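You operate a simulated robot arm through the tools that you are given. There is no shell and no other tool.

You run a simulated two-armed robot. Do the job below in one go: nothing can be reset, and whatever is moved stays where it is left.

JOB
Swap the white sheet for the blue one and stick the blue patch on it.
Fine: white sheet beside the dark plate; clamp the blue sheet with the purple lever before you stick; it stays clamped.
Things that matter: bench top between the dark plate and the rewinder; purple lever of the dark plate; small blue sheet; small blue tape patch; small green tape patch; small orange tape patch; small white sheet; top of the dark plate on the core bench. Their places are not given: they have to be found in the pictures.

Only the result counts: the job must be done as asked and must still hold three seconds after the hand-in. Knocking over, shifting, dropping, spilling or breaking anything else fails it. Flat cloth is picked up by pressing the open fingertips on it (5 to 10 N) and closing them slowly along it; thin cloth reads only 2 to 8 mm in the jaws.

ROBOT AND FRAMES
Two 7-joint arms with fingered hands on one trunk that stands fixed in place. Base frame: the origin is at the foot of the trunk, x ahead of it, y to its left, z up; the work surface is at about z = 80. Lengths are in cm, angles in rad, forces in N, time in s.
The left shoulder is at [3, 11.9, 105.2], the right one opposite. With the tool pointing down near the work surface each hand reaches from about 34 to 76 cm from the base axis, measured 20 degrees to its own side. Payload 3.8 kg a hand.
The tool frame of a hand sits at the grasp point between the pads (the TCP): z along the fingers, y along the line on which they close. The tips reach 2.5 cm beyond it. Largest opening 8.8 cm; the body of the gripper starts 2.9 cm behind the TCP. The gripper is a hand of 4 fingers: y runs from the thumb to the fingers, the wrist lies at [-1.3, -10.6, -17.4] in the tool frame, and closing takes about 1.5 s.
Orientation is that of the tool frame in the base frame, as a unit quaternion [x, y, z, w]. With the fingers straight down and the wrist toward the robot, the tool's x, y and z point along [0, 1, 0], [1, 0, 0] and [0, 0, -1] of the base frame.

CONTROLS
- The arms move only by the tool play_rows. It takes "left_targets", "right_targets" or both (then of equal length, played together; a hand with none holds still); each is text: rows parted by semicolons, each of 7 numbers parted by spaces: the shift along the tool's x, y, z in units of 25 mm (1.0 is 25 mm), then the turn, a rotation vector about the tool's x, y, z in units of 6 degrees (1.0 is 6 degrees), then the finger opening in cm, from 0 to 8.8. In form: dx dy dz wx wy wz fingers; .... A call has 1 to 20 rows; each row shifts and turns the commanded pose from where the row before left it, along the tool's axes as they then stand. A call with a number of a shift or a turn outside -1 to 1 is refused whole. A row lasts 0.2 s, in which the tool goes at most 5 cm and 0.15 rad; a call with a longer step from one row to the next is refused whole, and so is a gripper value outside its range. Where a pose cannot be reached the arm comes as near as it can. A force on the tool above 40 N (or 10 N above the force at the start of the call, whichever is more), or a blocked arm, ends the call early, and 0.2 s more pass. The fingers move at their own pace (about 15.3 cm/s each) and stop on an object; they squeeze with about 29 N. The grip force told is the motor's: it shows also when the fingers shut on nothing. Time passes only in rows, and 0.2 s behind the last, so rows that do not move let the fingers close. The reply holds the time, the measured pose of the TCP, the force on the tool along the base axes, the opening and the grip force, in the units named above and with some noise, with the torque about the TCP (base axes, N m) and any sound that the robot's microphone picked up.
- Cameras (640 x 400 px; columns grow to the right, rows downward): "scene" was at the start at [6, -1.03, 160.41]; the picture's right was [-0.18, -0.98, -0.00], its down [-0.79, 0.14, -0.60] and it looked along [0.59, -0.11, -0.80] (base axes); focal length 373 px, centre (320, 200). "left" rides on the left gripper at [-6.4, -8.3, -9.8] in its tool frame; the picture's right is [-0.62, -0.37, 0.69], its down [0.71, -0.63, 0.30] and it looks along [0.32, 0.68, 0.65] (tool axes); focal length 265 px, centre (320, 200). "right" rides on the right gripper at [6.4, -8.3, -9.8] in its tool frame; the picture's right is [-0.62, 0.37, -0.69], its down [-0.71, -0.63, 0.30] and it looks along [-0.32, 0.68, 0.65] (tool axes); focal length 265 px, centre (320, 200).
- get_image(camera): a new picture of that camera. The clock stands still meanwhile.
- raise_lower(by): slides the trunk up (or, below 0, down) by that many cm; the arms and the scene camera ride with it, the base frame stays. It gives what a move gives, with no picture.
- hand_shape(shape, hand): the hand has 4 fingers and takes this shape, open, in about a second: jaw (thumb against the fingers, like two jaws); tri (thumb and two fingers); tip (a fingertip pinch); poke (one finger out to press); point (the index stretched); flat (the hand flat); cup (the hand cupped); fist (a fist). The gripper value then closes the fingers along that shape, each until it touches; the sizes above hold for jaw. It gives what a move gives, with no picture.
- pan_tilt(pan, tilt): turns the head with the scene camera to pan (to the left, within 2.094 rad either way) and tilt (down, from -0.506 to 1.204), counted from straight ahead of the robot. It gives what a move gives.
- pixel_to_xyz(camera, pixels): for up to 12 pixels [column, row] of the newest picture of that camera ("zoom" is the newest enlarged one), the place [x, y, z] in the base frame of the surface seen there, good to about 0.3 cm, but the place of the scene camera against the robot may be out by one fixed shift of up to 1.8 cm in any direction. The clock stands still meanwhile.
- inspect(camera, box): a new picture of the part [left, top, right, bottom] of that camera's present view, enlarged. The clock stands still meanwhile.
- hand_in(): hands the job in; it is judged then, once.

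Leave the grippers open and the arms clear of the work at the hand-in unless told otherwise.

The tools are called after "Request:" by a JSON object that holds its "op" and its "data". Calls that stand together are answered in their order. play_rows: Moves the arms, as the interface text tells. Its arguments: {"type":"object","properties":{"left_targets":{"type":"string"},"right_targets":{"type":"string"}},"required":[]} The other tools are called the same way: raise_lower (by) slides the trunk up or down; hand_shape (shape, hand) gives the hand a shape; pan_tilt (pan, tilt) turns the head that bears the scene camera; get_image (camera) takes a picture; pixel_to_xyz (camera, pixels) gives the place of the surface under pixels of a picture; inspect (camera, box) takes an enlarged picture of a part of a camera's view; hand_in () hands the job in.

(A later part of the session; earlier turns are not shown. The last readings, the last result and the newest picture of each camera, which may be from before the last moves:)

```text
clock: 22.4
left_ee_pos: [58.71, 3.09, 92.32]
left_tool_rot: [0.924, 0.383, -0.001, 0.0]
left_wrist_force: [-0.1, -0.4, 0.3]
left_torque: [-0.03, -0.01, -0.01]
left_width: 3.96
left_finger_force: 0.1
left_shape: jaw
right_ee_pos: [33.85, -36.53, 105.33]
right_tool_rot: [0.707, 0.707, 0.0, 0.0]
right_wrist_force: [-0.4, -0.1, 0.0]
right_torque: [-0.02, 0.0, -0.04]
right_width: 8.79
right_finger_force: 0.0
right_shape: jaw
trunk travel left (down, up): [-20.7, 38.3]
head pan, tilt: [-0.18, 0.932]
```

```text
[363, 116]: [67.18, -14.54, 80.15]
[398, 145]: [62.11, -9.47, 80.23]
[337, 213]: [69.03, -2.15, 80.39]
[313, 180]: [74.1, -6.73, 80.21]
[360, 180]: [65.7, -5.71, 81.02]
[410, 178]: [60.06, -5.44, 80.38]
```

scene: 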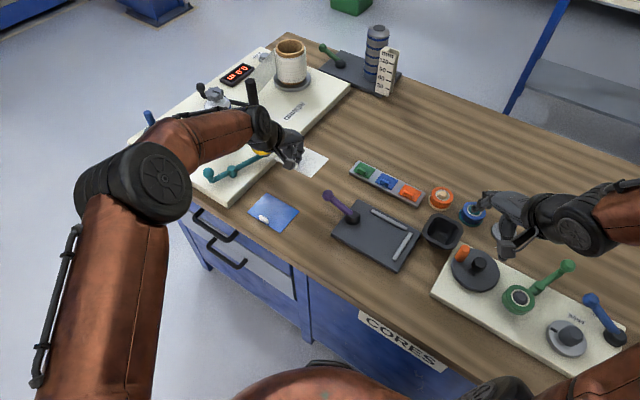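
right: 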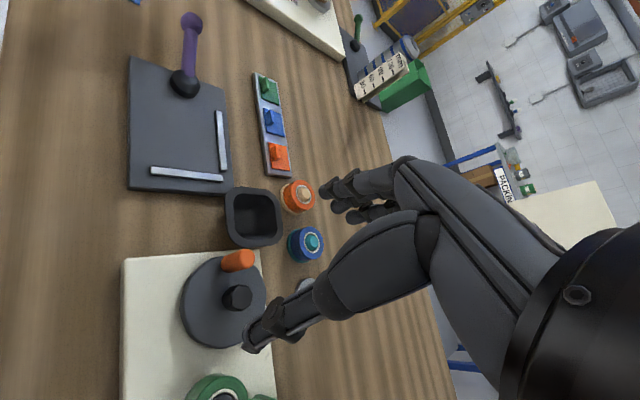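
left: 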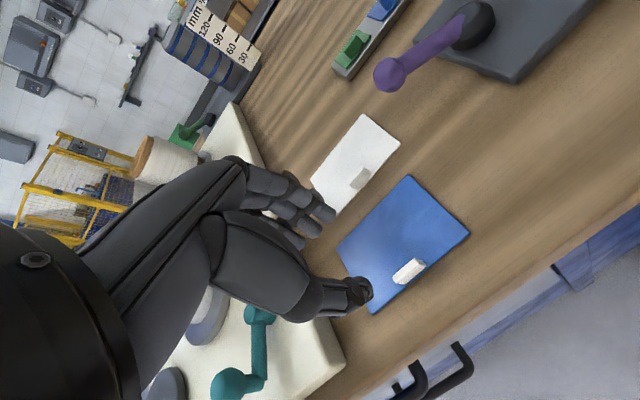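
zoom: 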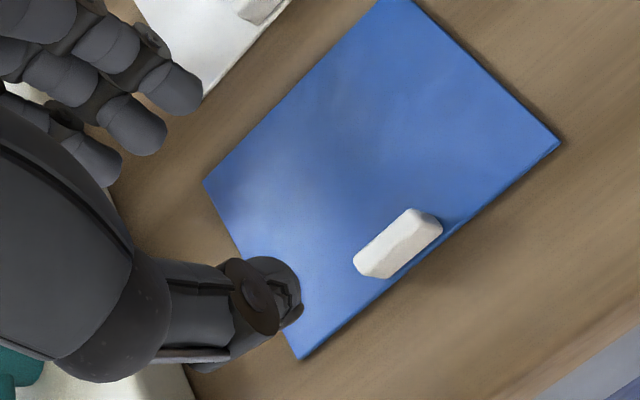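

The blue tab's centre is about (58.95, 3.1), top 81.9, same build as the white one. I lower to TCP z about 83.4 with a small correction, fingers at 4 cm.

Request:
{"op": "play_rows", "data": {"left_targets": "0.06 0.06 0.8 0 0 0 4; 0 0 0.8 0 0 0 4; 0 0 0.8 0 0 0 4; 0 0 0.7 0 0 0 4; 0 0 0.3 0 0 0 4; 0 0 0.15 0 0 0 4; 0 0 0 0 0 0 4"}}

Request:
{"op": "inspect", "data": {"camera": "left", "box": [270, 180, 430, 330]}}

```text
clock: 24.0
left_ee_pos: [58.84, 3.1, 83.32]
left_tool_rot: [0.924, 0.383, 0.001, 0.0]
left_wrist_force: [-0.5, -1.5, 0.0]
left_torque: [0.0, -0.01, 0.0]
left_width: 3.98
left_finger_force: 0.2
left_shape: jaw
right_ee_pos: [33.79, -36.49, 105.4]
right_tool_rot: [0.707, 0.707, 0.0, 0.0]
right_wrist_force: [0.9, 0.4, 0.2]
right_torque: [-0.03, 0.0, -0.01]
right_width: 8.77
right_finger_force: 0.1
right_shape: jaw
trunk travel left (down, up): [-20.7, 38.3]
head pan, tilt: [-0.18, 0.932]
```

```text
2.67 times, centred on (350, 255) of left
```

zoom: 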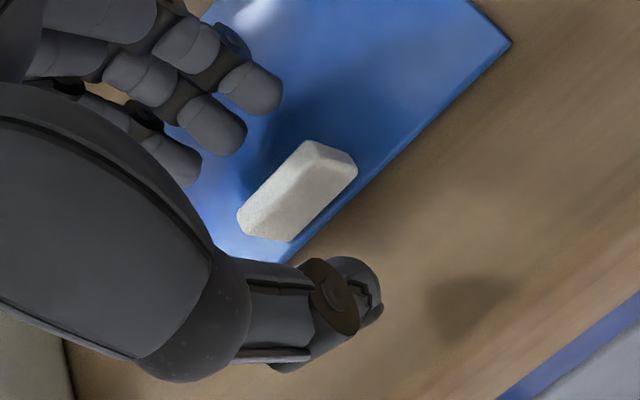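

The tab sits between thumb and fingers just as the white one did. I close slowly.

Request:
{"op": "play_rows", "data": {"left_targets": "0 0 0 0 0 0 3; 0 0 0 0 0 0 2.2; 0 0 0 0 0 0 1.6; 0 0 0 0 0 0 1.1; 0 0 0 0 0 0 0.8; 0 0 0 0 0 0 0.5; 0 0 0 0 0 0 0.2; 0 0 0 0 0 0 0; 0 0 0 0 0 0 0; 0 0 0 0 0 0 0; 0 0 0 0 0 0 0; 0 0 -0.2 0 0 0 0; 0 0 -0.3 0 0 0 0; 0 0 -0.3 0 0 0 0; 0 0 0 0 0 0 0"}}

Request:
{"op": "inspect", "data": {"camera": "left", "box": [270, 180, 430, 330]}}

Request:
{"op": "inspect", "data": {"camera": "scene", "box": [200, 120, 400, 270]}}

```text
clock: 27.2
left_ee_pos: [58.91, 3.11, 85.52]
left_tool_rot: [0.924, 0.383, 0.0, 0.0]
left_wrist_force: [-0.8, -0.2, 0.2]
left_torque: [0.01, 0.01, -0.02]
left_width: 0.15
left_finger_force: 29.0
left_shape: jaw
right_ee_pos: [33.85, -36.54, 105.44]
right_tool_rot: [0.707, 0.707, 0.0, 0.0]
right_wrist_force: [0.3, 0.4, -0.5]
right_torque: [0.02, -0.02, 0.02]
right_width: 8.73
right_finger_force: 0.1
right_shape: jaw
trunk travel left (down, up): [-20.7, 38.3]
head pan, tilt: [-0.18, 0.932]
```

```text
2.67 times, centred on (350, 255) of left
```

zoom: 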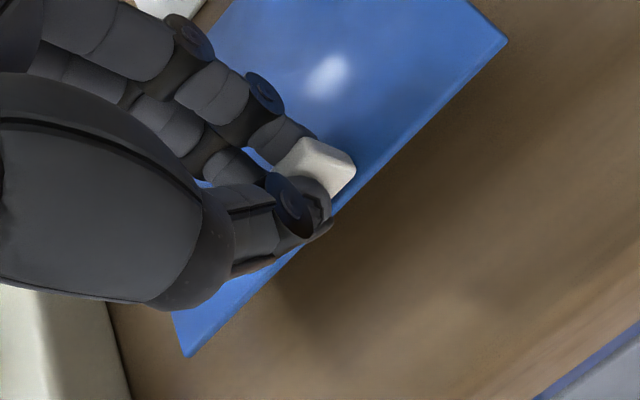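

```text
2.67 times, centred on (300, 195) of scene
```

zoom: 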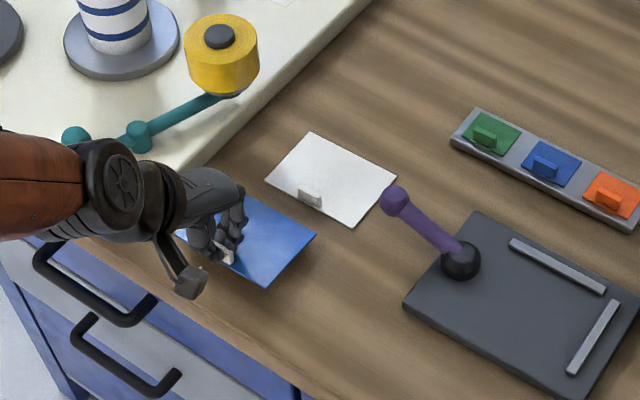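

The blue sheet is held the same way as the white one was. I lift to z about 95 and carry it over the lever to above the plate (TCP goal about (46.75, -21.5)).

Request:
{"op": "play_rows", "data": {"left_targets": "0 0 -0.5 0 0 0 0; 0 0 -0.8 0 0 0 0; 0 0 -0.8 0 0 0 0; 0 0 -0.8 0 0 0 0; 0 0 -0.8 0 0 0 0; -0.4 0.14 0 0 0 0 0; -0.8 0.27 0 0 0 0 0; -0.8 0.27 0 0 0 0 0; -0.8 0.27 0 0 0 0 0; -0.8 0.27 0 0 0 0 0; -0.8 0.27 0 0 0 0 0; -0.8 0.27 0 0 0 0 0; -0.8 0.27 0 0 0 0 0; -0.8 0.27 0 0 0 0 0; -0.8 0.27 0 0 0 0 0; -0.8 0.27 0 0 0 0 0; -0.8 0.27 0 0 0 0 0; -0.8 0.27 0 0 0 0 0; -0.39 0.14 0 0 0 0 0; 0 0 0 0 0 0 0"}}

Request:
{"op": "get_image", "data": {"camera": "left"}}

Request:
{"op": "get_image", "data": {"camera": "right"}}

Request:
{"op": "get_image", "data": {"camera": "scene"}}

```text
clock: 31.4
left_ee_pos: [46.93, -21.46, 94.73]
left_tool_rot: [0.924, 0.382, 0.0, 0.0]
left_wrist_force: [-0.5, -0.7, 0.6]
left_torque: [0.0, 0.03, 0.0]
left_width: 0.17
left_finger_force: 29.1
left_shape: jaw
right_ee_pos: [33.84, -36.56, 105.38]
right_tool_rot: [0.707, 0.707, 0.0, 0.0]
right_wrist_force: [0.7, -0.7, 0.4]
right_torque: [-0.01, 0.0, 0.03]
right_width: 8.78
right_finger_force: 0.0
right_shape: jaw
trunk travel left (down, up): [-20.7, 38.3]
head pan, tilt: [-0.18, 0.932]
```

```text
taken
```

left: 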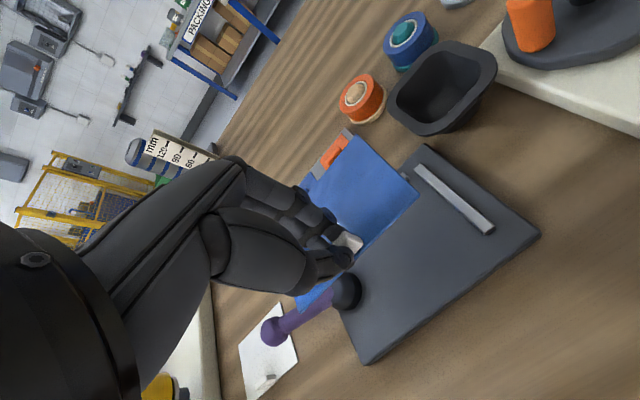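

```text
taken
```

right: 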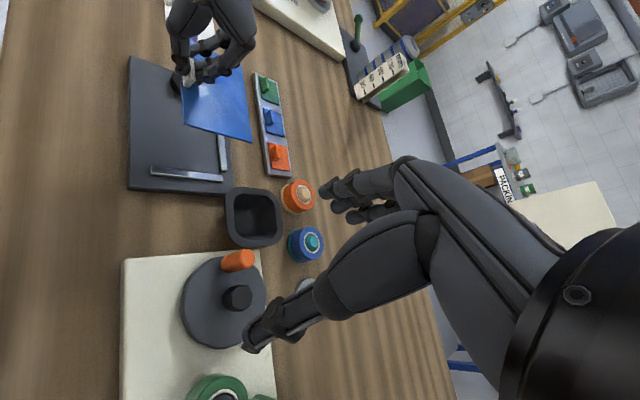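

```text
taken
```

scene: 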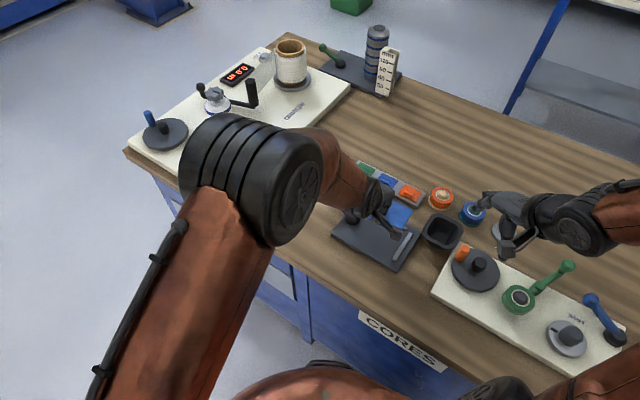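

The blue sheet hangs over the plate. I measure the rails' inner edges and the sheet's visible corners to fix the landing spot.

Request:
{"op": "inspect", "data": {"camera": "right", "box": [110, 40, 270, 200]}}

Request:
{"op": "pixel_to_xyz", "data": {"camera": "left", "pixels": [[366, 138], [417, 196], [297, 308], [416, 172], [484, 232], [420, 165], [492, 228]]}}

```text
2.50 times, centred on (190, 120) of right
```

zoom: 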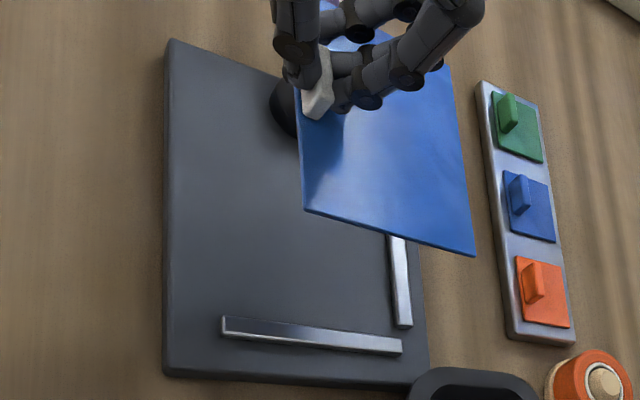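

```text
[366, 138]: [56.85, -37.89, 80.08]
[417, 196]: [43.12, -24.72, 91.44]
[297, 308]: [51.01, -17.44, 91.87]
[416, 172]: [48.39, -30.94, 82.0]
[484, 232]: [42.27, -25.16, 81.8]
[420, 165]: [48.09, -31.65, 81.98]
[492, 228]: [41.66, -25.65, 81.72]
```

The sheet's right edge will sit about 0.5 cm off the end rail and just inside the far rail, which matches the white sheet's old place. I lower by 9.8 cm with a 1 mm nudge toward the rail.

Request:
{"op": "play_rows", "data": {"left_targets": "-0.06 0 0.5 0 0 0 0; 0 0 0.8 0 0 0 0; 0 0 0.8 0 0 0 0; 0 0 0.8 0 0 0 0; 0 0 0.5 0 0 0 0; 0 0 0.3 0 0 0 0; 0 0 0.15 0 0 0 0; 0 0 0.07 0 0 0 0; 0 0 0 0 0 0 0; 0 0 0 0 0 0 0"}}

Request:
{"op": "inspect", "data": {"camera": "right", "box": [110, 40, 260, 200]}}

Request:
{"op": "inspect", "data": {"camera": "left", "box": [270, 130, 510, 340]}}

```text
clock: 33.6
left_ee_pos: [46.81, -21.59, 84.84]
left_tool_rot: [0.924, 0.383, 0.0, 0.0]
left_wrist_force: [-0.4, 1.0, 0.6]
left_torque: [-0.03, -0.02, -0.03]
left_width: 0.18
left_finger_force: 28.7
left_shape: jaw
right_ee_pos: [33.91, -36.48, 105.45]
right_tool_rot: [0.707, 0.707, 0.0, 0.0]
right_wrist_force: [-0.4, 0.4, -0.5]
right_torque: [0.02, 0.0, 0.0]
right_width: 8.76
right_finger_force: 0.0
right_shape: jaw
trunk travel left (down, up): [-20.7, 38.3]
head pan, tilt: [-0.18, 0.932]
```

```text
2.50 times, centred on (185, 120) of right
```

zoom: 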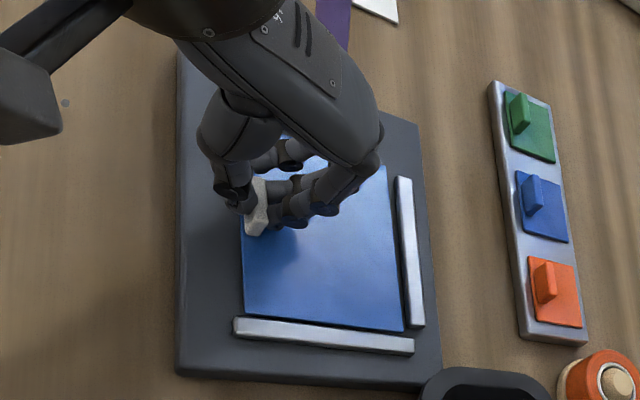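

```text
1.90 times, centred on (390, 235) of left
```

zoom: 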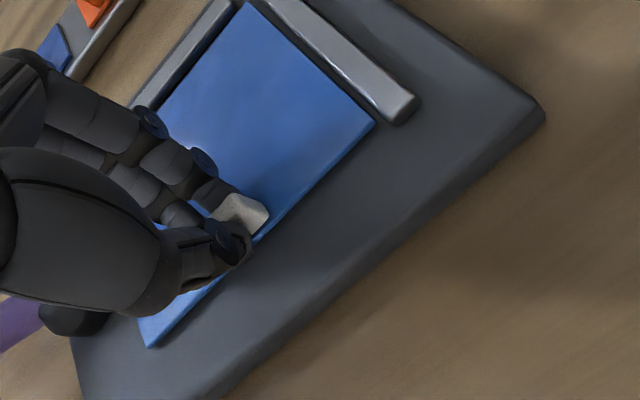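

In the right picture the blue sheet's corners (243,314) and (403,331) match the white sheet's old corners. I lower 1 mm more and release slowly, then rise straight up.

Request:
{"op": "play_rows", "data": {"left_targets": "0 0 0.04 0 0 0 0; 0 0 0 0 0 0 0; 0 0 0 0 0 0 0.4; 0 0 0 0 0 0 0.8; 0 0 0 0 0 0 1.2; 0 0 0 0 0 0 1.6; 0 0 0 0 0 0 2.2; 0 0 0 0 0 0 3; 0 0 0 0 0 0 4; 0 0 0 0 0 0 4; 0 0 0 0 0 0 4; 0 0 -0.4 0 0 0 4; 0 0 -0.8 0 0 0 4; 0 0 -0.8 0 0 0 4; 0 0 -0.8 0 0 0 4; 0 0 -0.8 0 0 0 4; 0 0 -0.8 0 0 0 4; 0 0 0 0 0 0 4"}}

Request:
{"op": "get_image", "data": {"camera": "left"}}

Request:
{"op": "inspect", "data": {"camera": "right", "box": [110, 40, 260, 200]}}

```text
clock: 37.4
left_ee_pos: [46.67, -21.68, 95.85]
left_tool_rot: [0.923, 0.384, 0.0, 0.0]
left_wrist_force: [-0.4, -0.1, -0.1]
left_torque: [-0.02, 0.0, -0.02]
left_width: 3.95
left_finger_force: 0.0
left_shape: jaw
right_ee_pos: [33.93, -36.54, 105.39]
right_tool_rot: [0.707, 0.707, 0.001, -0.001]
right_wrist_force: [0.0, 0.0, -0.3]
right_torque: [0.02, 0.01, -0.02]
right_width: 8.78
right_finger_force: 0.0
right_shape: jaw
trunk travel left (down, up): [-20.7, 38.3]
head pan, tilt: [-0.18, 0.932]
```

```text
taken
```

left: 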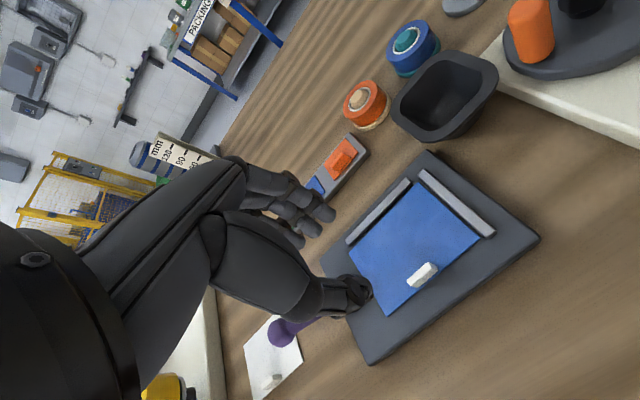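

```text
2.50 times, centred on (185, 120) of right
```

zoom: 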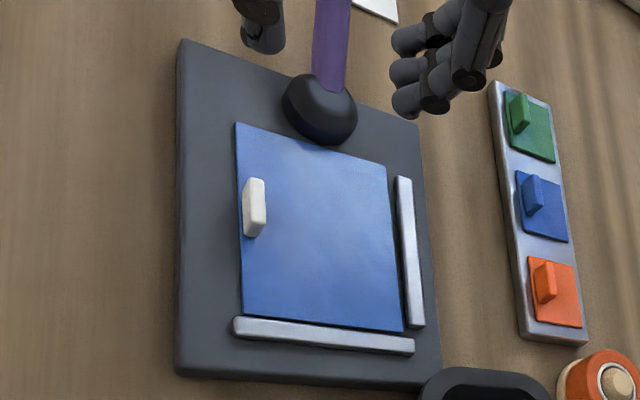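

The blue sheet lies in the white sheet's old place, inside the rails. Now I need to understand the lever, so I back the left hand off to the front (about p=30, q=42 on the 45° grid, z 88) where its camera sees the hub from the side.

Request:
{"op": "play_rows", "data": {"left_targets": "0.2 -0.84 0 0 0 0 4; 0.5 -0.84 0 0 0 0 4; 0.8 -0.85 0 0 0 0 4; 0.85 0 0.2 0 0 0 4; 0.85 0 0.8 0 0 0 4; 0.85 0 0.8 0 0 0 4; 0.88 0 0.8 0 0 0 4; 0 0 0.54 0 0 0 4; 0 0 0 0 0 0 4"}}

Request:
{"op": "get_image", "data": {"camera": "left"}}

Request:
{"op": "inspect", "data": {"camera": "left", "box": [260, 60, 440, 200]}}

Request:
{"op": "inspect", "data": {"camera": "scene", "box": [300, 170, 420, 270]}}

```text
clock: 39.4
left_ee_pos: [51.0, -8.35, 87.76]
left_tool_rot: [0.924, 0.382, 0.0, 0.001]
left_wrist_force: [0.4, -0.9, -0.3]
left_torque: [0.03, -0.02, 0.03]
left_width: 3.95
left_finger_force: 0.1
left_shape: jaw
right_ee_pos: [33.88, -36.59, 105.46]
right_tool_rot: [0.707, 0.707, 0.0, 0.0]
right_wrist_force: [-0.9, -0.5, 0.2]
right_torque: [0.01, -0.02, -0.01]
right_width: 8.76
right_finger_force: 0.0
right_shape: jaw
trunk travel left (down, up): [-20.7, 38.3]
head pan, tilt: [-0.18, 0.932]
```

```text
taken
```

left: 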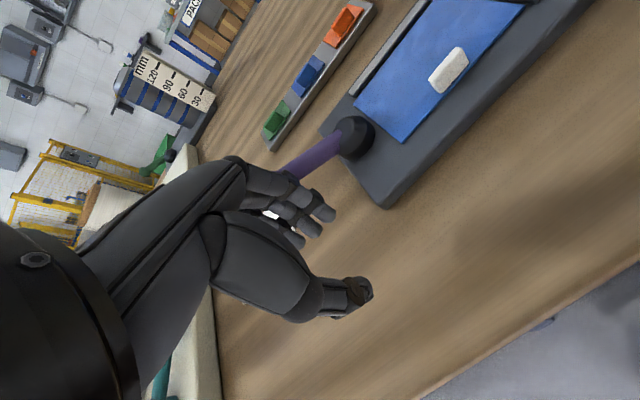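

```text
2.86 times, centred on (350, 130) of left
```

zoom: 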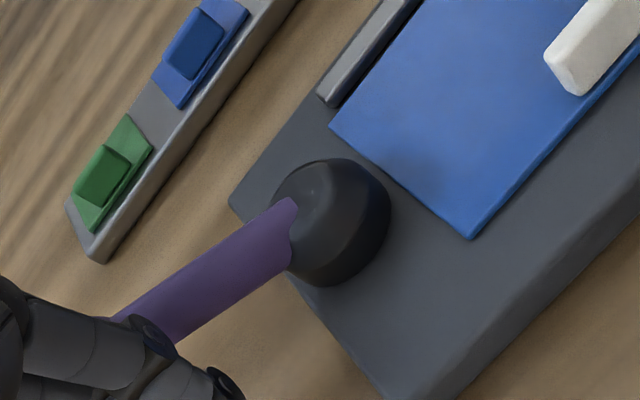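

```text
4.00 times, centred on (360, 220) of scene
```

zoom: 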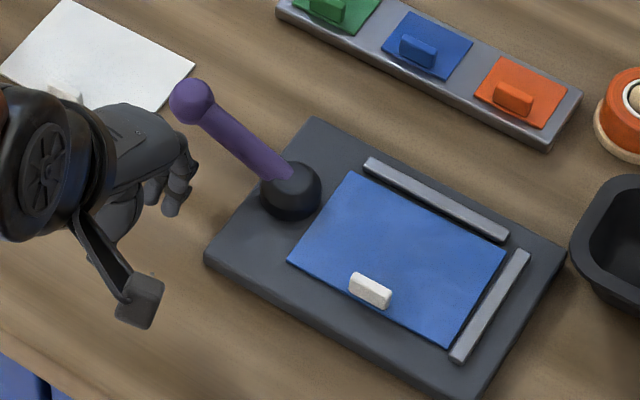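

The hub is a round upright dome with the lever slanting up at about 30°. For comparison I measure the other levers' hubs and knobs: green one (345,63)/(326,47) and blue one (614,336)/(590,300), in a fresh scene picture.

Request:
{"op": "get_image", "data": {"camera": "scene"}}

Request:
{"op": "pixel_to_xyz", "data": {"camera": "scene", "pixels": [[352, 63], [340, 55], [326, 47], [614, 337], [602, 320], [590, 300], [372, 216], [362, 207], [348, 194], [375, 225], [366, 222], [380, 222]]}}

Request:
{"op": "inspect", "data": {"camera": "right", "box": [140, 0, 240, 110]}}

```text
taken
```

scene: 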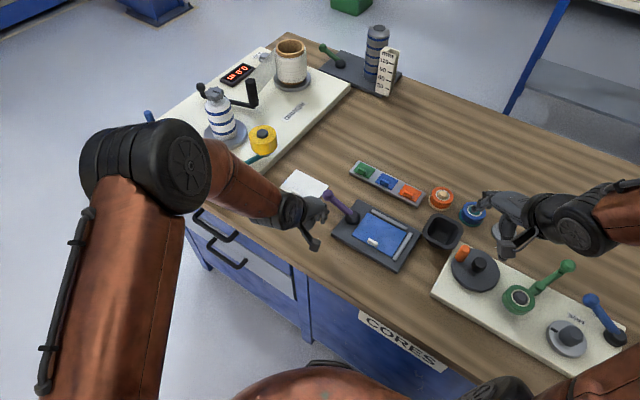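

```text
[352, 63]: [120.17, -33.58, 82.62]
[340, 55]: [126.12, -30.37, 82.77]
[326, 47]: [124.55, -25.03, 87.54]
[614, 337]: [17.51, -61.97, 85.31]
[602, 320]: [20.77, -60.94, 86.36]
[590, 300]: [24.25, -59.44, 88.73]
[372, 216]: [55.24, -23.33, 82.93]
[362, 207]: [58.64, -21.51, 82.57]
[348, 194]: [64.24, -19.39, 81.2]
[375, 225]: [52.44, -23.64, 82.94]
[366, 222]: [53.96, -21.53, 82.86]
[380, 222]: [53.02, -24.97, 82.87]
```

```text
3.64 times, centred on (190, 55) of right
```

zoom: 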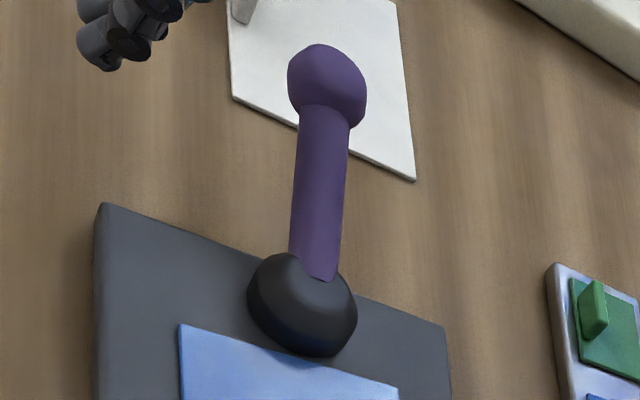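

The blue lever elsewhere stands about 25° off its grid, which hints that such levers swing about an upright axis. I'll test by gripping the purple knob (about (59.4, -13.4, 86)) with the left hand and feeling gently. First I go up and over the knob at z about 93.

Request:
{"op": "play_rows", "data": {"left_targets": "0 0 -0.7 0 0 0 5; 0 0 -0.8 0 0 0 5; 0 0 -0.6 0 0 0 5; 0.2 0.75 0 0 0 0 5; 0.2 0.75 0 0 0 0 5; 0.2 0.75 0 0 0 0 5; 0.2 0.75 0 0 0 0 5; 0.14 0.81 0 0 0 0 5; 0 0 0 0 0 0 5"}}

Request:
{"op": "get_image", "data": {"camera": "left"}}

Request:
{"op": "inspect", "data": {"camera": "right", "box": [120, 0, 260, 110]}}

```text
clock: 41.4
left_ee_pos: [59.29, -13.54, 93.08]
left_tool_rot: [0.924, 0.383, 0.0, 0.0]
left_wrist_force: [-0.2, -0.8, -0.4]
left_torque: [0.0, 0.0, 0.03]
left_width: 4.98
left_finger_force: 0.1
left_shape: jaw
right_ee_pos: [33.86, -36.6, 105.32]
right_tool_rot: [0.707, 0.707, 0.0, 0.0]
right_wrist_force: [0.8, 0.3, -1.6]
right_torque: [0.01, 0.0, -0.02]
right_width: 8.72
right_finger_force: 0.1
right_shape: jaw
trunk travel left (down, up): [-20.7, 38.3]
head pan, tilt: [-0.18, 0.932]
```

```text
taken
```

left: 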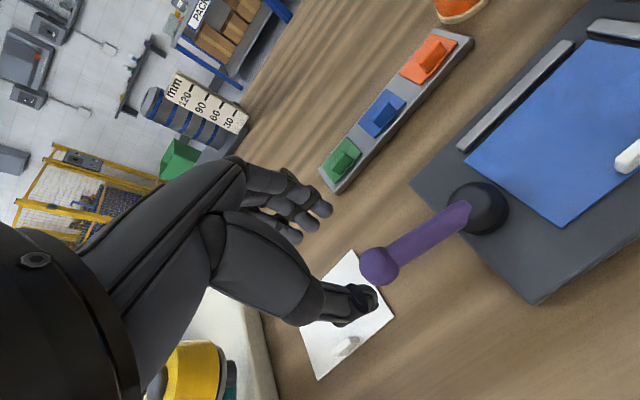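

```text
3.64 times, centred on (190, 55) of right
```

zoom: 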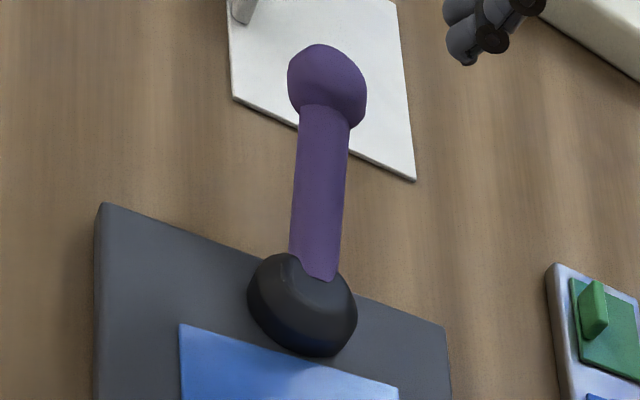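

The knob lies almost straight below the grasp point (379,266 seen vs 385,262 expected), about 4 mm further along p. I lower around it to TCP z about 86.5, still open 5 cm.

Request:
{"op": "play_rows", "data": {"left_targets": "0.16 0 0.5 0 0 0 5; 0 0 0.8 0 0 0 5; 0 0 0.8 0 0 0 5; 0 0 0.4 0 0 0 5; 0 0 0.1 0 0 0 5; 0 0 0 0 0 0 5"}}

Request:
{"op": "inspect", "data": {"camera": "left", "box": [260, 160, 440, 320]}}

Request:
{"op": "inspect", "data": {"camera": "right", "box": [120, 0, 260, 110]}}

```text
clock: 42.8
left_ee_pos: [59.7, -13.31, 86.61]
left_tool_rot: [0.924, 0.383, 0.0, 0.0]
left_wrist_force: [0.4, -0.6, -0.5]
left_torque: [-0.01, -0.02, -0.02]
left_width: 4.94
left_finger_force: 0.1
left_shape: jaw
right_ee_pos: [33.97, -36.64, 105.48]
right_tool_rot: [0.707, 0.707, 0.0, 0.0]
right_wrist_force: [-0.4, 0.1, 1.3]
right_torque: [0.02, 0.0, -0.01]
right_width: 8.76
right_finger_force: 0.0
right_shape: jaw
trunk travel left (down, up): [-20.7, 38.3]
head pan, tilt: [-0.18, 0.932]
```

```text
2.50 times, centred on (350, 240) of left
```

zoom: 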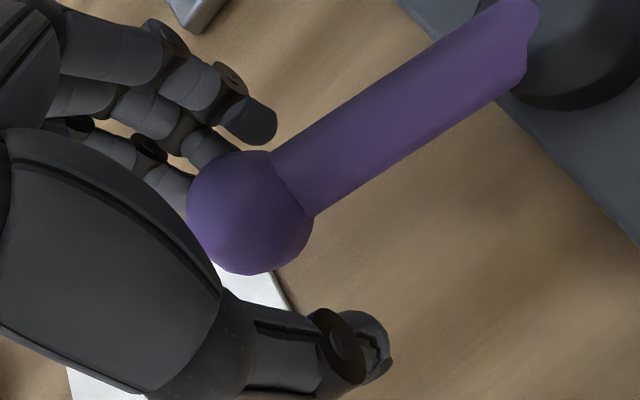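

```text
3.64 times, centred on (190, 55) of right
```

zoom: 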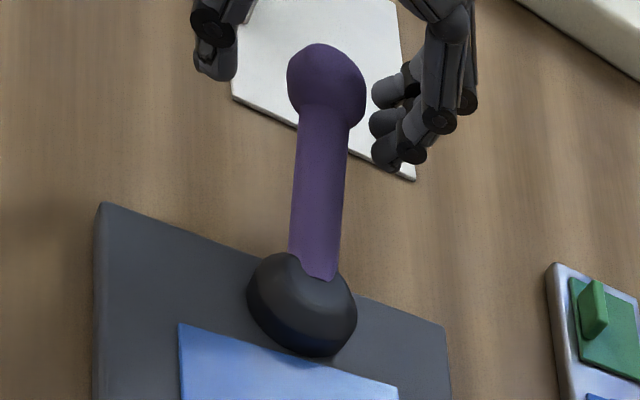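

The knob is centred between thumb and fingers. I narrow to 3 cm without squeezing and push about 1 cm toward +q (away from the front), watching the force, to see whether the lever swings.

Request:
{"op": "play_rows", "data": {"left_targets": "0 0 0 0 0 0 4; 0 0 0 0 0 0 3; 0 0 0 0 0 0 3; 0 0.1 0 0 0 0 3; 0 0.1 0 0 0 0 3; 0 0.1 0 0 0 0 3; 0 0.1 0 0 0 0 3; 0 0 0 0 0 0 3"}}

Request:
{"op": "inspect", "data": {"camera": "right", "box": [120, 0, 260, 110]}}

Request:
{"op": "inspect", "data": {"camera": "left", "box": [260, 160, 440, 320]}}

```text
clock: 44.6
left_ee_pos: [60.46, -13.88, 86.65]
left_tool_rot: [0.924, 0.383, -0.001, 0.0]
left_wrist_force: [-1.0, 0.8, -0.1]
left_torque: [0.0, 0.04, -0.04]
left_width: 3.12
left_finger_force: 0.2
left_shape: jaw
right_ee_pos: [33.72, -36.42, 105.45]
right_tool_rot: [0.707, 0.707, -0.001, 0.0]
right_wrist_force: [-0.3, -0.3, -0.3]
right_torque: [0.02, 0.01, 0.0]
right_width: 8.75
right_finger_force: 0.0
right_shape: jaw
trunk travel left (down, up): [-20.7, 38.3]
head pan, tilt: [-0.18, 0.932]
```

```text
3.64 times, centred on (190, 55) of right
```

zoom: 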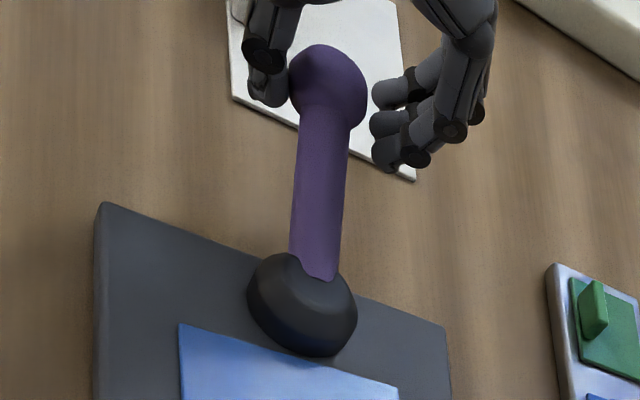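

```text
2.50 times, centred on (350, 240) of left
```

zoom: 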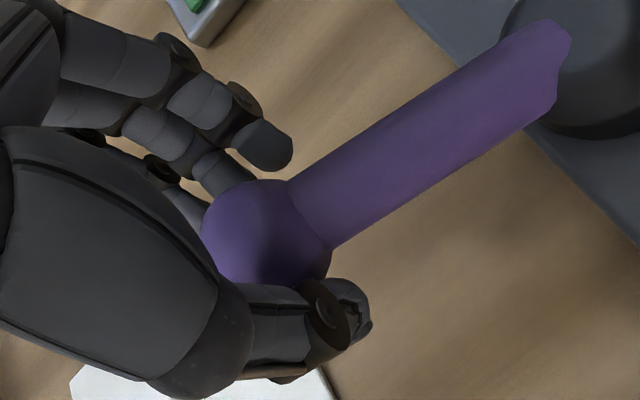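

The thumb now touches the knob's front side (about 1 N against me). I push 6 mm further in small steps and read the force.

Request:
{"op": "play_rows", "data": {"left_targets": "0 0.06 0 0 0 0 3; 0 0.06 0 0 0 0 3; 0 0.06 0 0 0 0 3; 0 0.06 0 0 0 0 3; 0 0 0 0 0 0 3"}}

Request:
{"op": "inspect", "data": {"camera": "right", "box": [120, 0, 260, 110]}}

```text
clock: 45.8
left_ee_pos: [60.9, -14.38, 86.66]
left_tool_rot: [0.924, 0.382, 0.001, 0.0]
left_wrist_force: [-0.9, 0.5, 0.1]
left_torque: [0.02, -0.01, -0.04]
left_width: 3.08
left_finger_force: 0.0
left_shape: jaw
right_ee_pos: [33.96, -36.58, 105.43]
right_tool_rot: [0.707, 0.707, 0.0, 0.0]
right_wrist_force: [0.1, 0.1, 0.3]
right_torque: [-0.01, 0.0, 0.01]
right_width: 8.78
right_finger_force: 0.1
right_shape: jaw
trunk travel left (down, up): [-20.7, 38.3]
head pan, tilt: [-0.18, 0.932]
```

```text
3.64 times, centred on (190, 55) of right
```

zoom: 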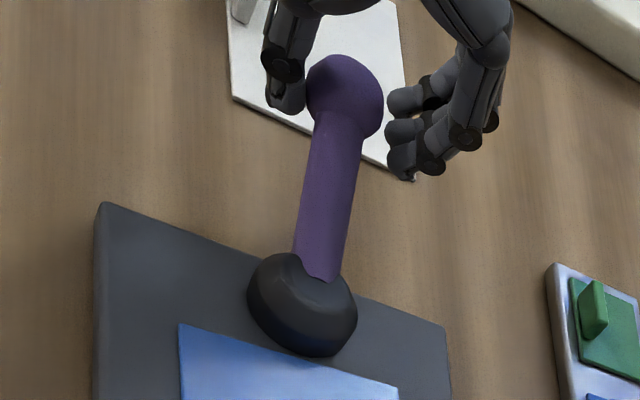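

The lever swings easily (about 1 N) about an upright axis, toward +q. So I sweep it round its hub, turning the hand in step 6° at a time, for about 36°.

Request:
{"op": "play_rows", "data": {"left_targets": "-0.076 0.323 0 0 0 1 3; -0.076 0.323 0 0 0 1 3; -0.076 0.323 0 0 0 1 3; -0.076 0.323 0 0 0 1 3; -0.076 0.323 0 0 0 1 3; -0.076 0.323 0 0 0 1 3; 0 0 0 0 0 0 3"}}

Request:
{"op": "inspect", "data": {"camera": "right", "box": [120, 0, 290, 130]}}

Request:
{"op": "get_image", "data": {"camera": "left"}}

Request:
{"op": "get_image", "data": {"camera": "scene"}}

```text
clock: 47.4
left_ee_pos: [57.9, -18.27, 85.89]
left_tool_rot: [0.997, 0.077, 0.0, 0.0]
left_wrist_force: [-0.7, 0.8, -0.4]
left_torque: [0.02, -0.02, -0.01]
left_width: 3.01
left_finger_force: 0.0
left_shape: jaw
left hand out of reach, approached as far as the arm can: row 4, 5, 6
right_ee_pos: [33.82, -36.58, 105.41]
right_tool_rot: [0.707, 0.707, 0.0, 0.0]
right_wrist_force: [0.1, -0.2, -0.7]
right_torque: [-0.01, 0.02, 0.02]
right_width: 8.75
right_finger_force: 0.2
right_shape: jaw
trunk travel left (down, up): [-20.7, 38.3]
head pan, tilt: [-0.18, 0.932]
```

```text
3.08 times, centred on (205, 65) of right
```

zoom: 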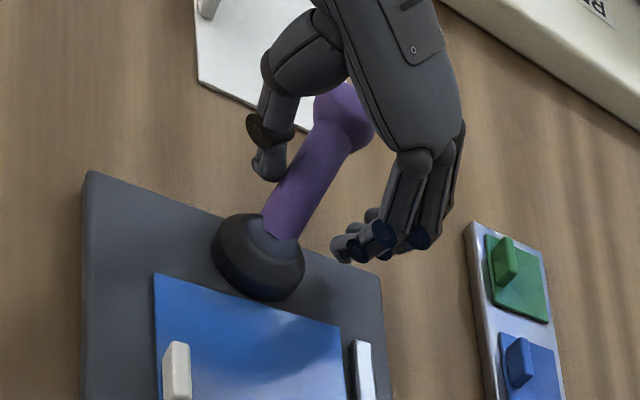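

```text
taken
```

left: 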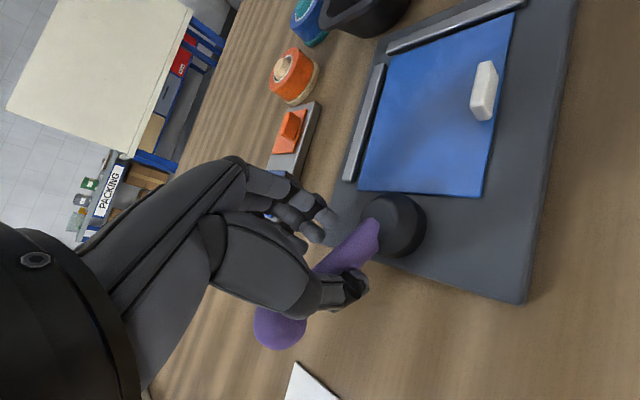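

```text
taken
```

scene: 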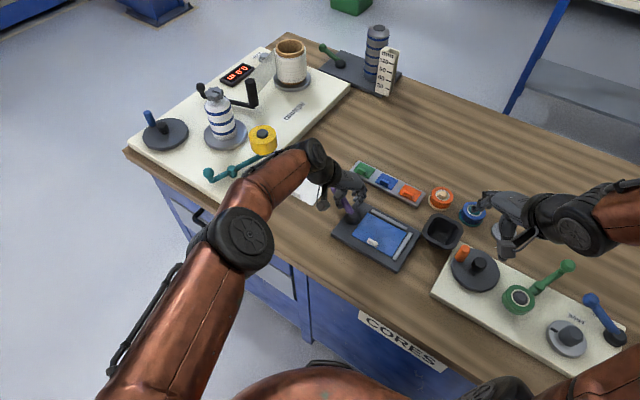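

The left wrist cannot turn that far here (rows 4–6 out of reach); the lever has moved about 20–25° so far. I open the cage to 5 cm and turn the hand back to the −45° heading, which it can hold, then look.

Request:
{"op": "play_rows", "data": {"left_targets": "0 0 0 0 0 0 5; 0 0 0 0 0 -1 5; 0 0 0 0 0 -1 5; 0 0 0 0 0 -1 5; 0 0 0 0 0 -1 5; 0 0 0 0 0 -1 5; 0 0 0 0 0 -1 5; 0 0 0 0 0 0 5"}}

Request:
{"op": "inspect", "data": {"camera": "right", "box": [120, 0, 290, 130]}}

Request:
{"op": "get_image", "data": {"camera": "left"}}

```text
clock: 49.2
left_ee_pos: [57.86, -18.26, 85.86]
left_tool_rot: [0.923, 0.384, 0.0, 0.0]
left_wrist_force: [-0.7, 0.3, 0.3]
left_torque: [-0.03, -0.02, -0.02]
left_width: 4.94
left_finger_force: 0.0
left_shape: jaw
right_ee_pos: [33.99, -36.4, 105.42]
right_tool_rot: [0.707, 0.707, 0.0, -0.001]
right_wrist_force: [-0.7, -0.6, 0.6]
right_torque: [0.0, -0.02, 0.0]
right_width: 8.75
right_finger_force: 0.0
right_shape: jaw
trunk travel left (down, up): [-20.7, 38.3]
head pan, tilt: [-0.18, 0.932]
```

```text
3.08 times, centred on (205, 65) of right
```

zoom: 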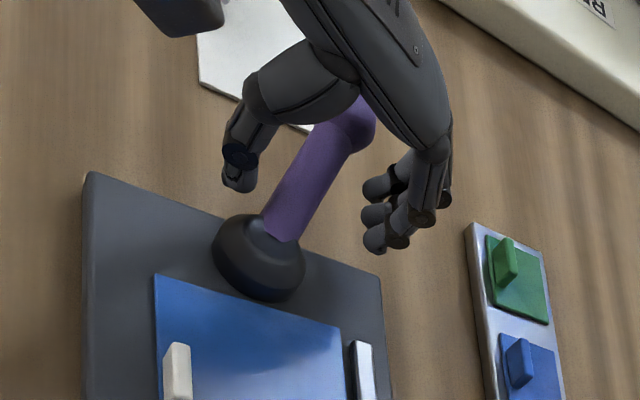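

```text
taken
```

left: 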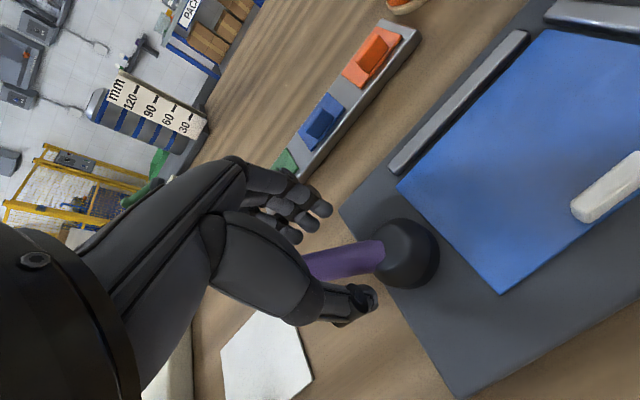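

The commanded pose is now at the reached place (57.9, -18.3). The lever stands at about 25°. I slide the cage out to the knob again and push it on toward +q without turning the hand.

Request:
{"op": "play_rows", "data": {"left_targets": "0.5 0.23 -0.1 0 0 0 5; 0.5 0.23 -0.1 0 0 0 5; 0.5 0.23 -0.1 0 0 0 5; 0.1 0.05 0 0 0 0 4; 0 0 0 0 0 0 3.4; 0 0 0 0 0 0 3.4"}}

Request:
{"op": "inspect", "data": {"camera": "right", "box": [120, 0, 290, 130]}}

Request:
{"op": "inspect", "data": {"camera": "left", "box": [240, 140, 440, 320]}}

```text
clock: 50.6
left_ee_pos: [61.93, -16.71, 86.79]
left_tool_rot: [0.924, 0.382, 0.0, 0.0]
left_wrist_force: [-0.4, 0.6, -0.3]
left_torque: [0.02, 0.04, 0.02]
left_width: 3.47
left_finger_force: 0.1
left_shape: jaw
right_ee_pos: [33.83, -36.53, 105.38]
right_tool_rot: [0.707, 0.707, 0.0, -0.001]
right_wrist_force: [0.2, 0.9, 0.1]
right_torque: [0.01, 0.01, -0.01]
right_width: 8.77
right_finger_force: 0.0
right_shape: jaw
trunk travel left (down, up): [-20.7, 38.3]
head pan, tilt: [-0.18, 0.932]
```

```text
3.08 times, centred on (205, 65) of right
```

zoom: 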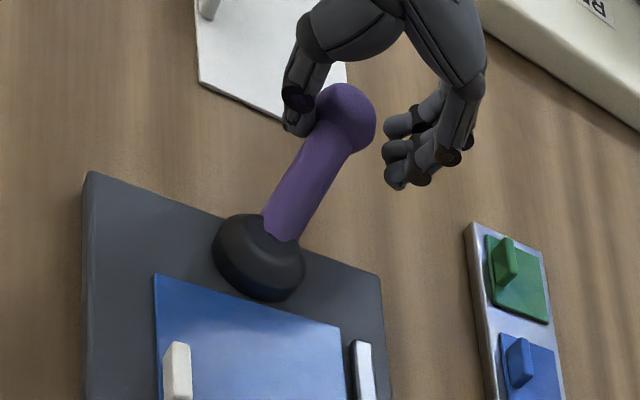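

```text
2.22 times, centred on (340, 230) of left
```

zoom: 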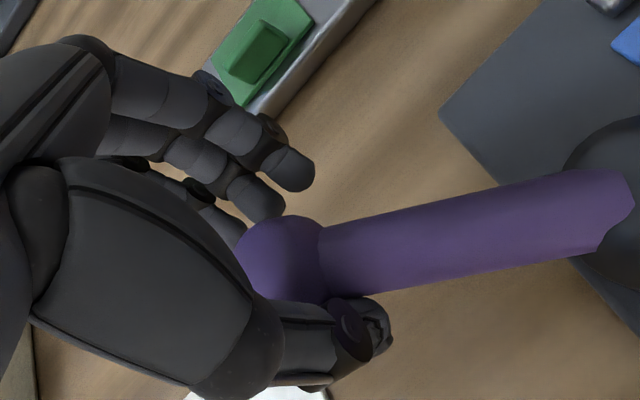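

The thumb is behind the knob again. I push along the arc in small steps toward about 50°.

Request:
{"op": "play_rows", "data": {"left_targets": "-0.12 0.24 0 0 0 0 3.4; -0.15 0.22 0 0 0 0 3.4; -0.16 0.22 0 0 0 0 3.4; -0.19 0.19 0 0 0 0 3.4; -0.19 0.19 0 0 0 0 3.4; 0 0 0 0 0 0 3.4"}}

Request:
{"op": "inspect", "data": {"camera": "right", "box": [120, 0, 290, 130]}}

Request:
{"op": "inspect", "data": {"camera": "left", "box": [240, 140, 440, 320]}}

```text
clock: 52.0
left_ee_pos: [62.45, -19.98, 86.64]
left_tool_rot: [0.924, 0.383, 0.0, -0.001]
left_wrist_force: [3.0, 2.8, 0.9]
left_torque: [0.08, -0.04, -0.08]
left_width: 3.49
left_finger_force: 0.1
left_shape: jaw
right_ee_pos: [33.88, -36.47, 105.4]
right_tool_rot: [0.707, 0.707, 0.0, 0.0]
right_wrist_force: [0.3, 0.3, -0.3]
right_torque: [-0.04, 0.0, -0.01]
right_width: 8.77
right_finger_force: 0.0
right_shape: jaw
trunk travel left (down, up): [-20.7, 38.3]
head pan, tilt: [-0.18, 0.932]
```

```text
3.08 times, centred on (205, 65) of right
```

zoom: 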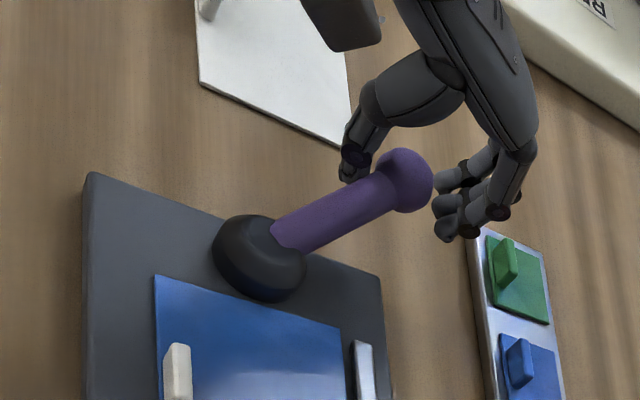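

```text
2.22 times, centred on (340, 230) of left
```

zoom: 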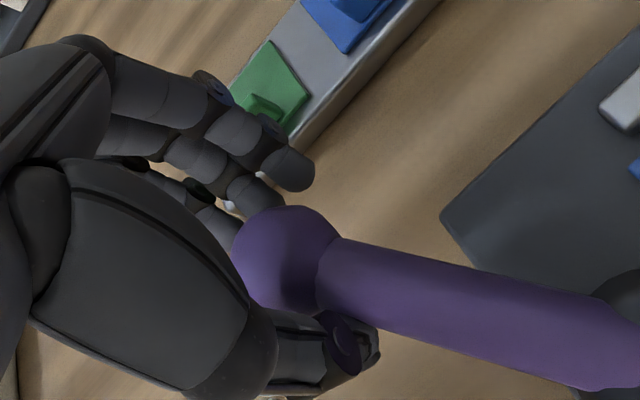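

The lever stands at about 52°, and I feel about 4 N along +p. I push 5 mm more toward −p to see whether it still turns or has met a stop.

Request:
{"op": "play_rows", "data": {"left_targets": "-0.1 0.03 0 0 0 0 3.4; -0.1 0.03 0 0 0 0 3.4; 0 0 0 0 0 0 3.4"}}

Request:
{"op": "inspect", "data": {"camera": "right", "box": [120, 0, 290, 130]}}

```text
clock: 52.8
left_ee_pos: [62.2, -20.42, 86.55]
left_tool_rot: [0.924, 0.382, 0.0, 0.0]
left_wrist_force: [3.8, 5.4, -0.4]
left_torque: [0.1, -0.04, -0.1]
left_width: 3.47
left_finger_force: 0.1
left_shape: jaw
right_ee_pos: [33.87, -36.63, 105.33]
right_tool_rot: [0.707, 0.707, -0.001, -0.001]
right_wrist_force: [0.0, 0.1, -0.3]
right_torque: [0.0, -0.03, 0.01]
right_width: 8.78
right_finger_force: 0.0
right_shape: jaw
trunk travel left (down, up): [-20.7, 38.3]
head pan, tilt: [-0.18, 0.932]
```

```text
3.08 times, centred on (205, 65) of right
```

zoom: 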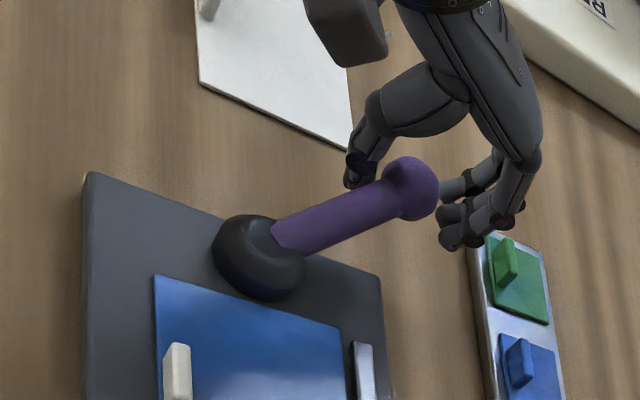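

It still turns, slowly. The left arm is near its reach limit here, so I hand over to the right arm: first I back the left hand off 5 mm, raise it straight up, and withdraw it to its starting side.

Request:
{"op": "play_rows", "data": {"left_targets": "0.2 0 0 0 0 0 4.5; 0 0 -0.6 0 0 0 4.5; 0 0 -0.9 0 0 0 4.5; 0 0 -0.9 0 0 0 4.5; 0 0 -0.9 0 0 0 4.5; 0 0 -0.9 0 0 0 4.5; 0.35 -0.9 0 0 0 0 4.5; 0.35 -0.9 0 0 0 0 4.5; 0.35 -0.9 0 0 0 0 4.5; 0.35 -0.9 0 0 0 0 4.5; 0.35 -0.9 0 0 0 0 4.5; 0.35 -0.9 0 0 0 0 4.5; 0.35 -0.9 0 0 0 0 4.5; 0.35 -0.9 0 0 0 0 4.5; 0.35 -0.9 0 0 0 0 4.5; 0.35 -0.9 0 0 0 0 4.5; 0 0 -0.9 0 0 0 4.5; 0 0 -0.9 0 0 0 4.5; 0 0 0 0 0 0 4.5"}}

Request:
{"op": "get_image", "data": {"camera": "scene"}}

Request:
{"op": "get_image", "data": {"camera": "right"}}

Request:
{"op": "get_image", "data": {"camera": "left"}}

```text
clock: 56.8
left_ee_pos: [52.71, 1.86, 101.72]
left_tool_rot: [0.924, 0.382, 0.001, 0.0]
left_wrist_force: [-0.2, -0.2, -1.0]
left_torque: [0.0, -0.04, 0.01]
left_width: 4.47
left_finger_force: 0.1
left_shape: jaw
right_ee_pos: [33.86, -36.51, 105.32]
right_tool_rot: [0.707, 0.707, 0.0, 0.0]
right_wrist_force: [-0.9, -1.1, 0.8]
right_torque: [-0.03, -0.04, 0.0]
right_width: 8.74
right_finger_force: 0.0
right_shape: jaw
trunk travel left (down, up): [-20.7, 38.3]
head pan, tilt: [-0.18, 0.932]
```

```text
taken
```

scene: 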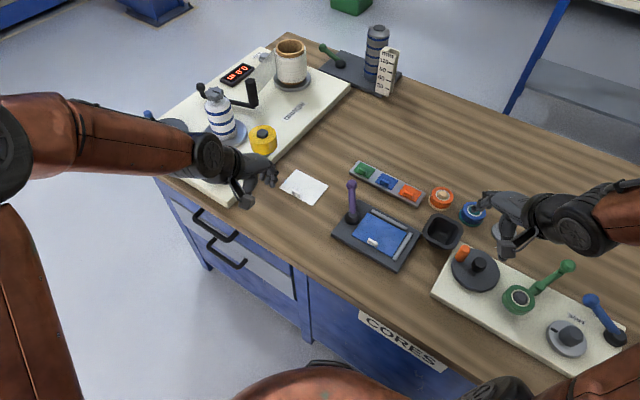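

```text
taken
```

right: 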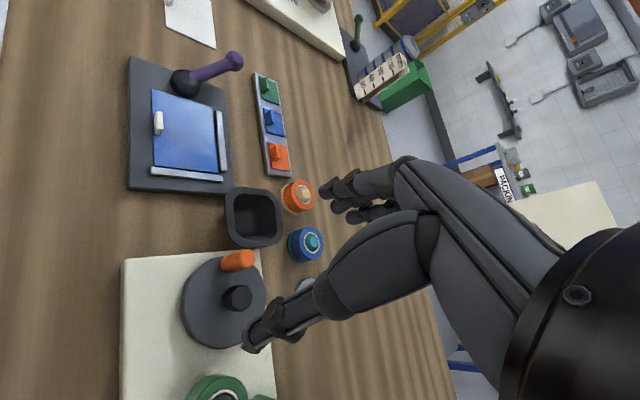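

```text
taken
```

left: 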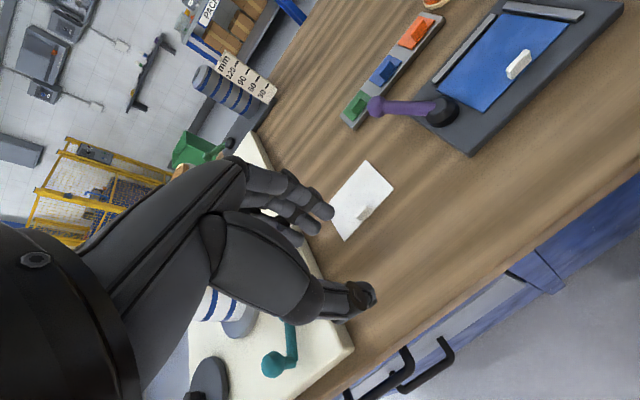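

The lever stays where I left it, at right-camera (235,60) for the knob and (185,83) for the hub. I measure knob, shaft and hub from the wrist cameras.

Request:
{"op": "pixel_to_xyz", "data": {"camera": "right", "pixels": [[235, 60], [218, 68], [200, 76], [182, 80], [186, 92], [176, 82], [196, 88]]}}

Request:
{"op": "pixel_to_xyz", "data": {"camera": "left", "pixels": [[375, 106], [400, 107], [425, 108], [443, 110], [441, 120], [452, 118]]}}

Request:
{"op": "inspect", "data": {"camera": "scene", "box": [300, 150, 440, 270]}}

```text
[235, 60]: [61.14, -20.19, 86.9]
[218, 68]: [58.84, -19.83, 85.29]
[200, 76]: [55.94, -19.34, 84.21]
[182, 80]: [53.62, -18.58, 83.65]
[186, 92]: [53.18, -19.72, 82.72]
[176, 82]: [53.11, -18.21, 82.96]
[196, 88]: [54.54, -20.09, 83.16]
```

```text
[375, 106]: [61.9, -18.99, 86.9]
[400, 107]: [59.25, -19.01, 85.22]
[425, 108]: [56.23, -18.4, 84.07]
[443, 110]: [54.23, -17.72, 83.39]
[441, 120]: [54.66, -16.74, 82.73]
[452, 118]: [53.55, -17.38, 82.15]
```

```text
3.33 times, centred on (370, 210) of scene
```

zoom: 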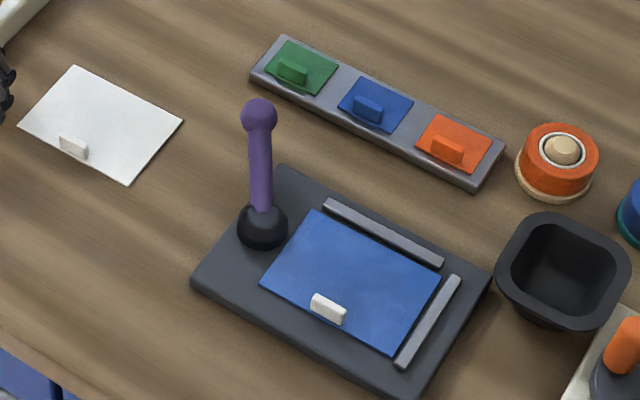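

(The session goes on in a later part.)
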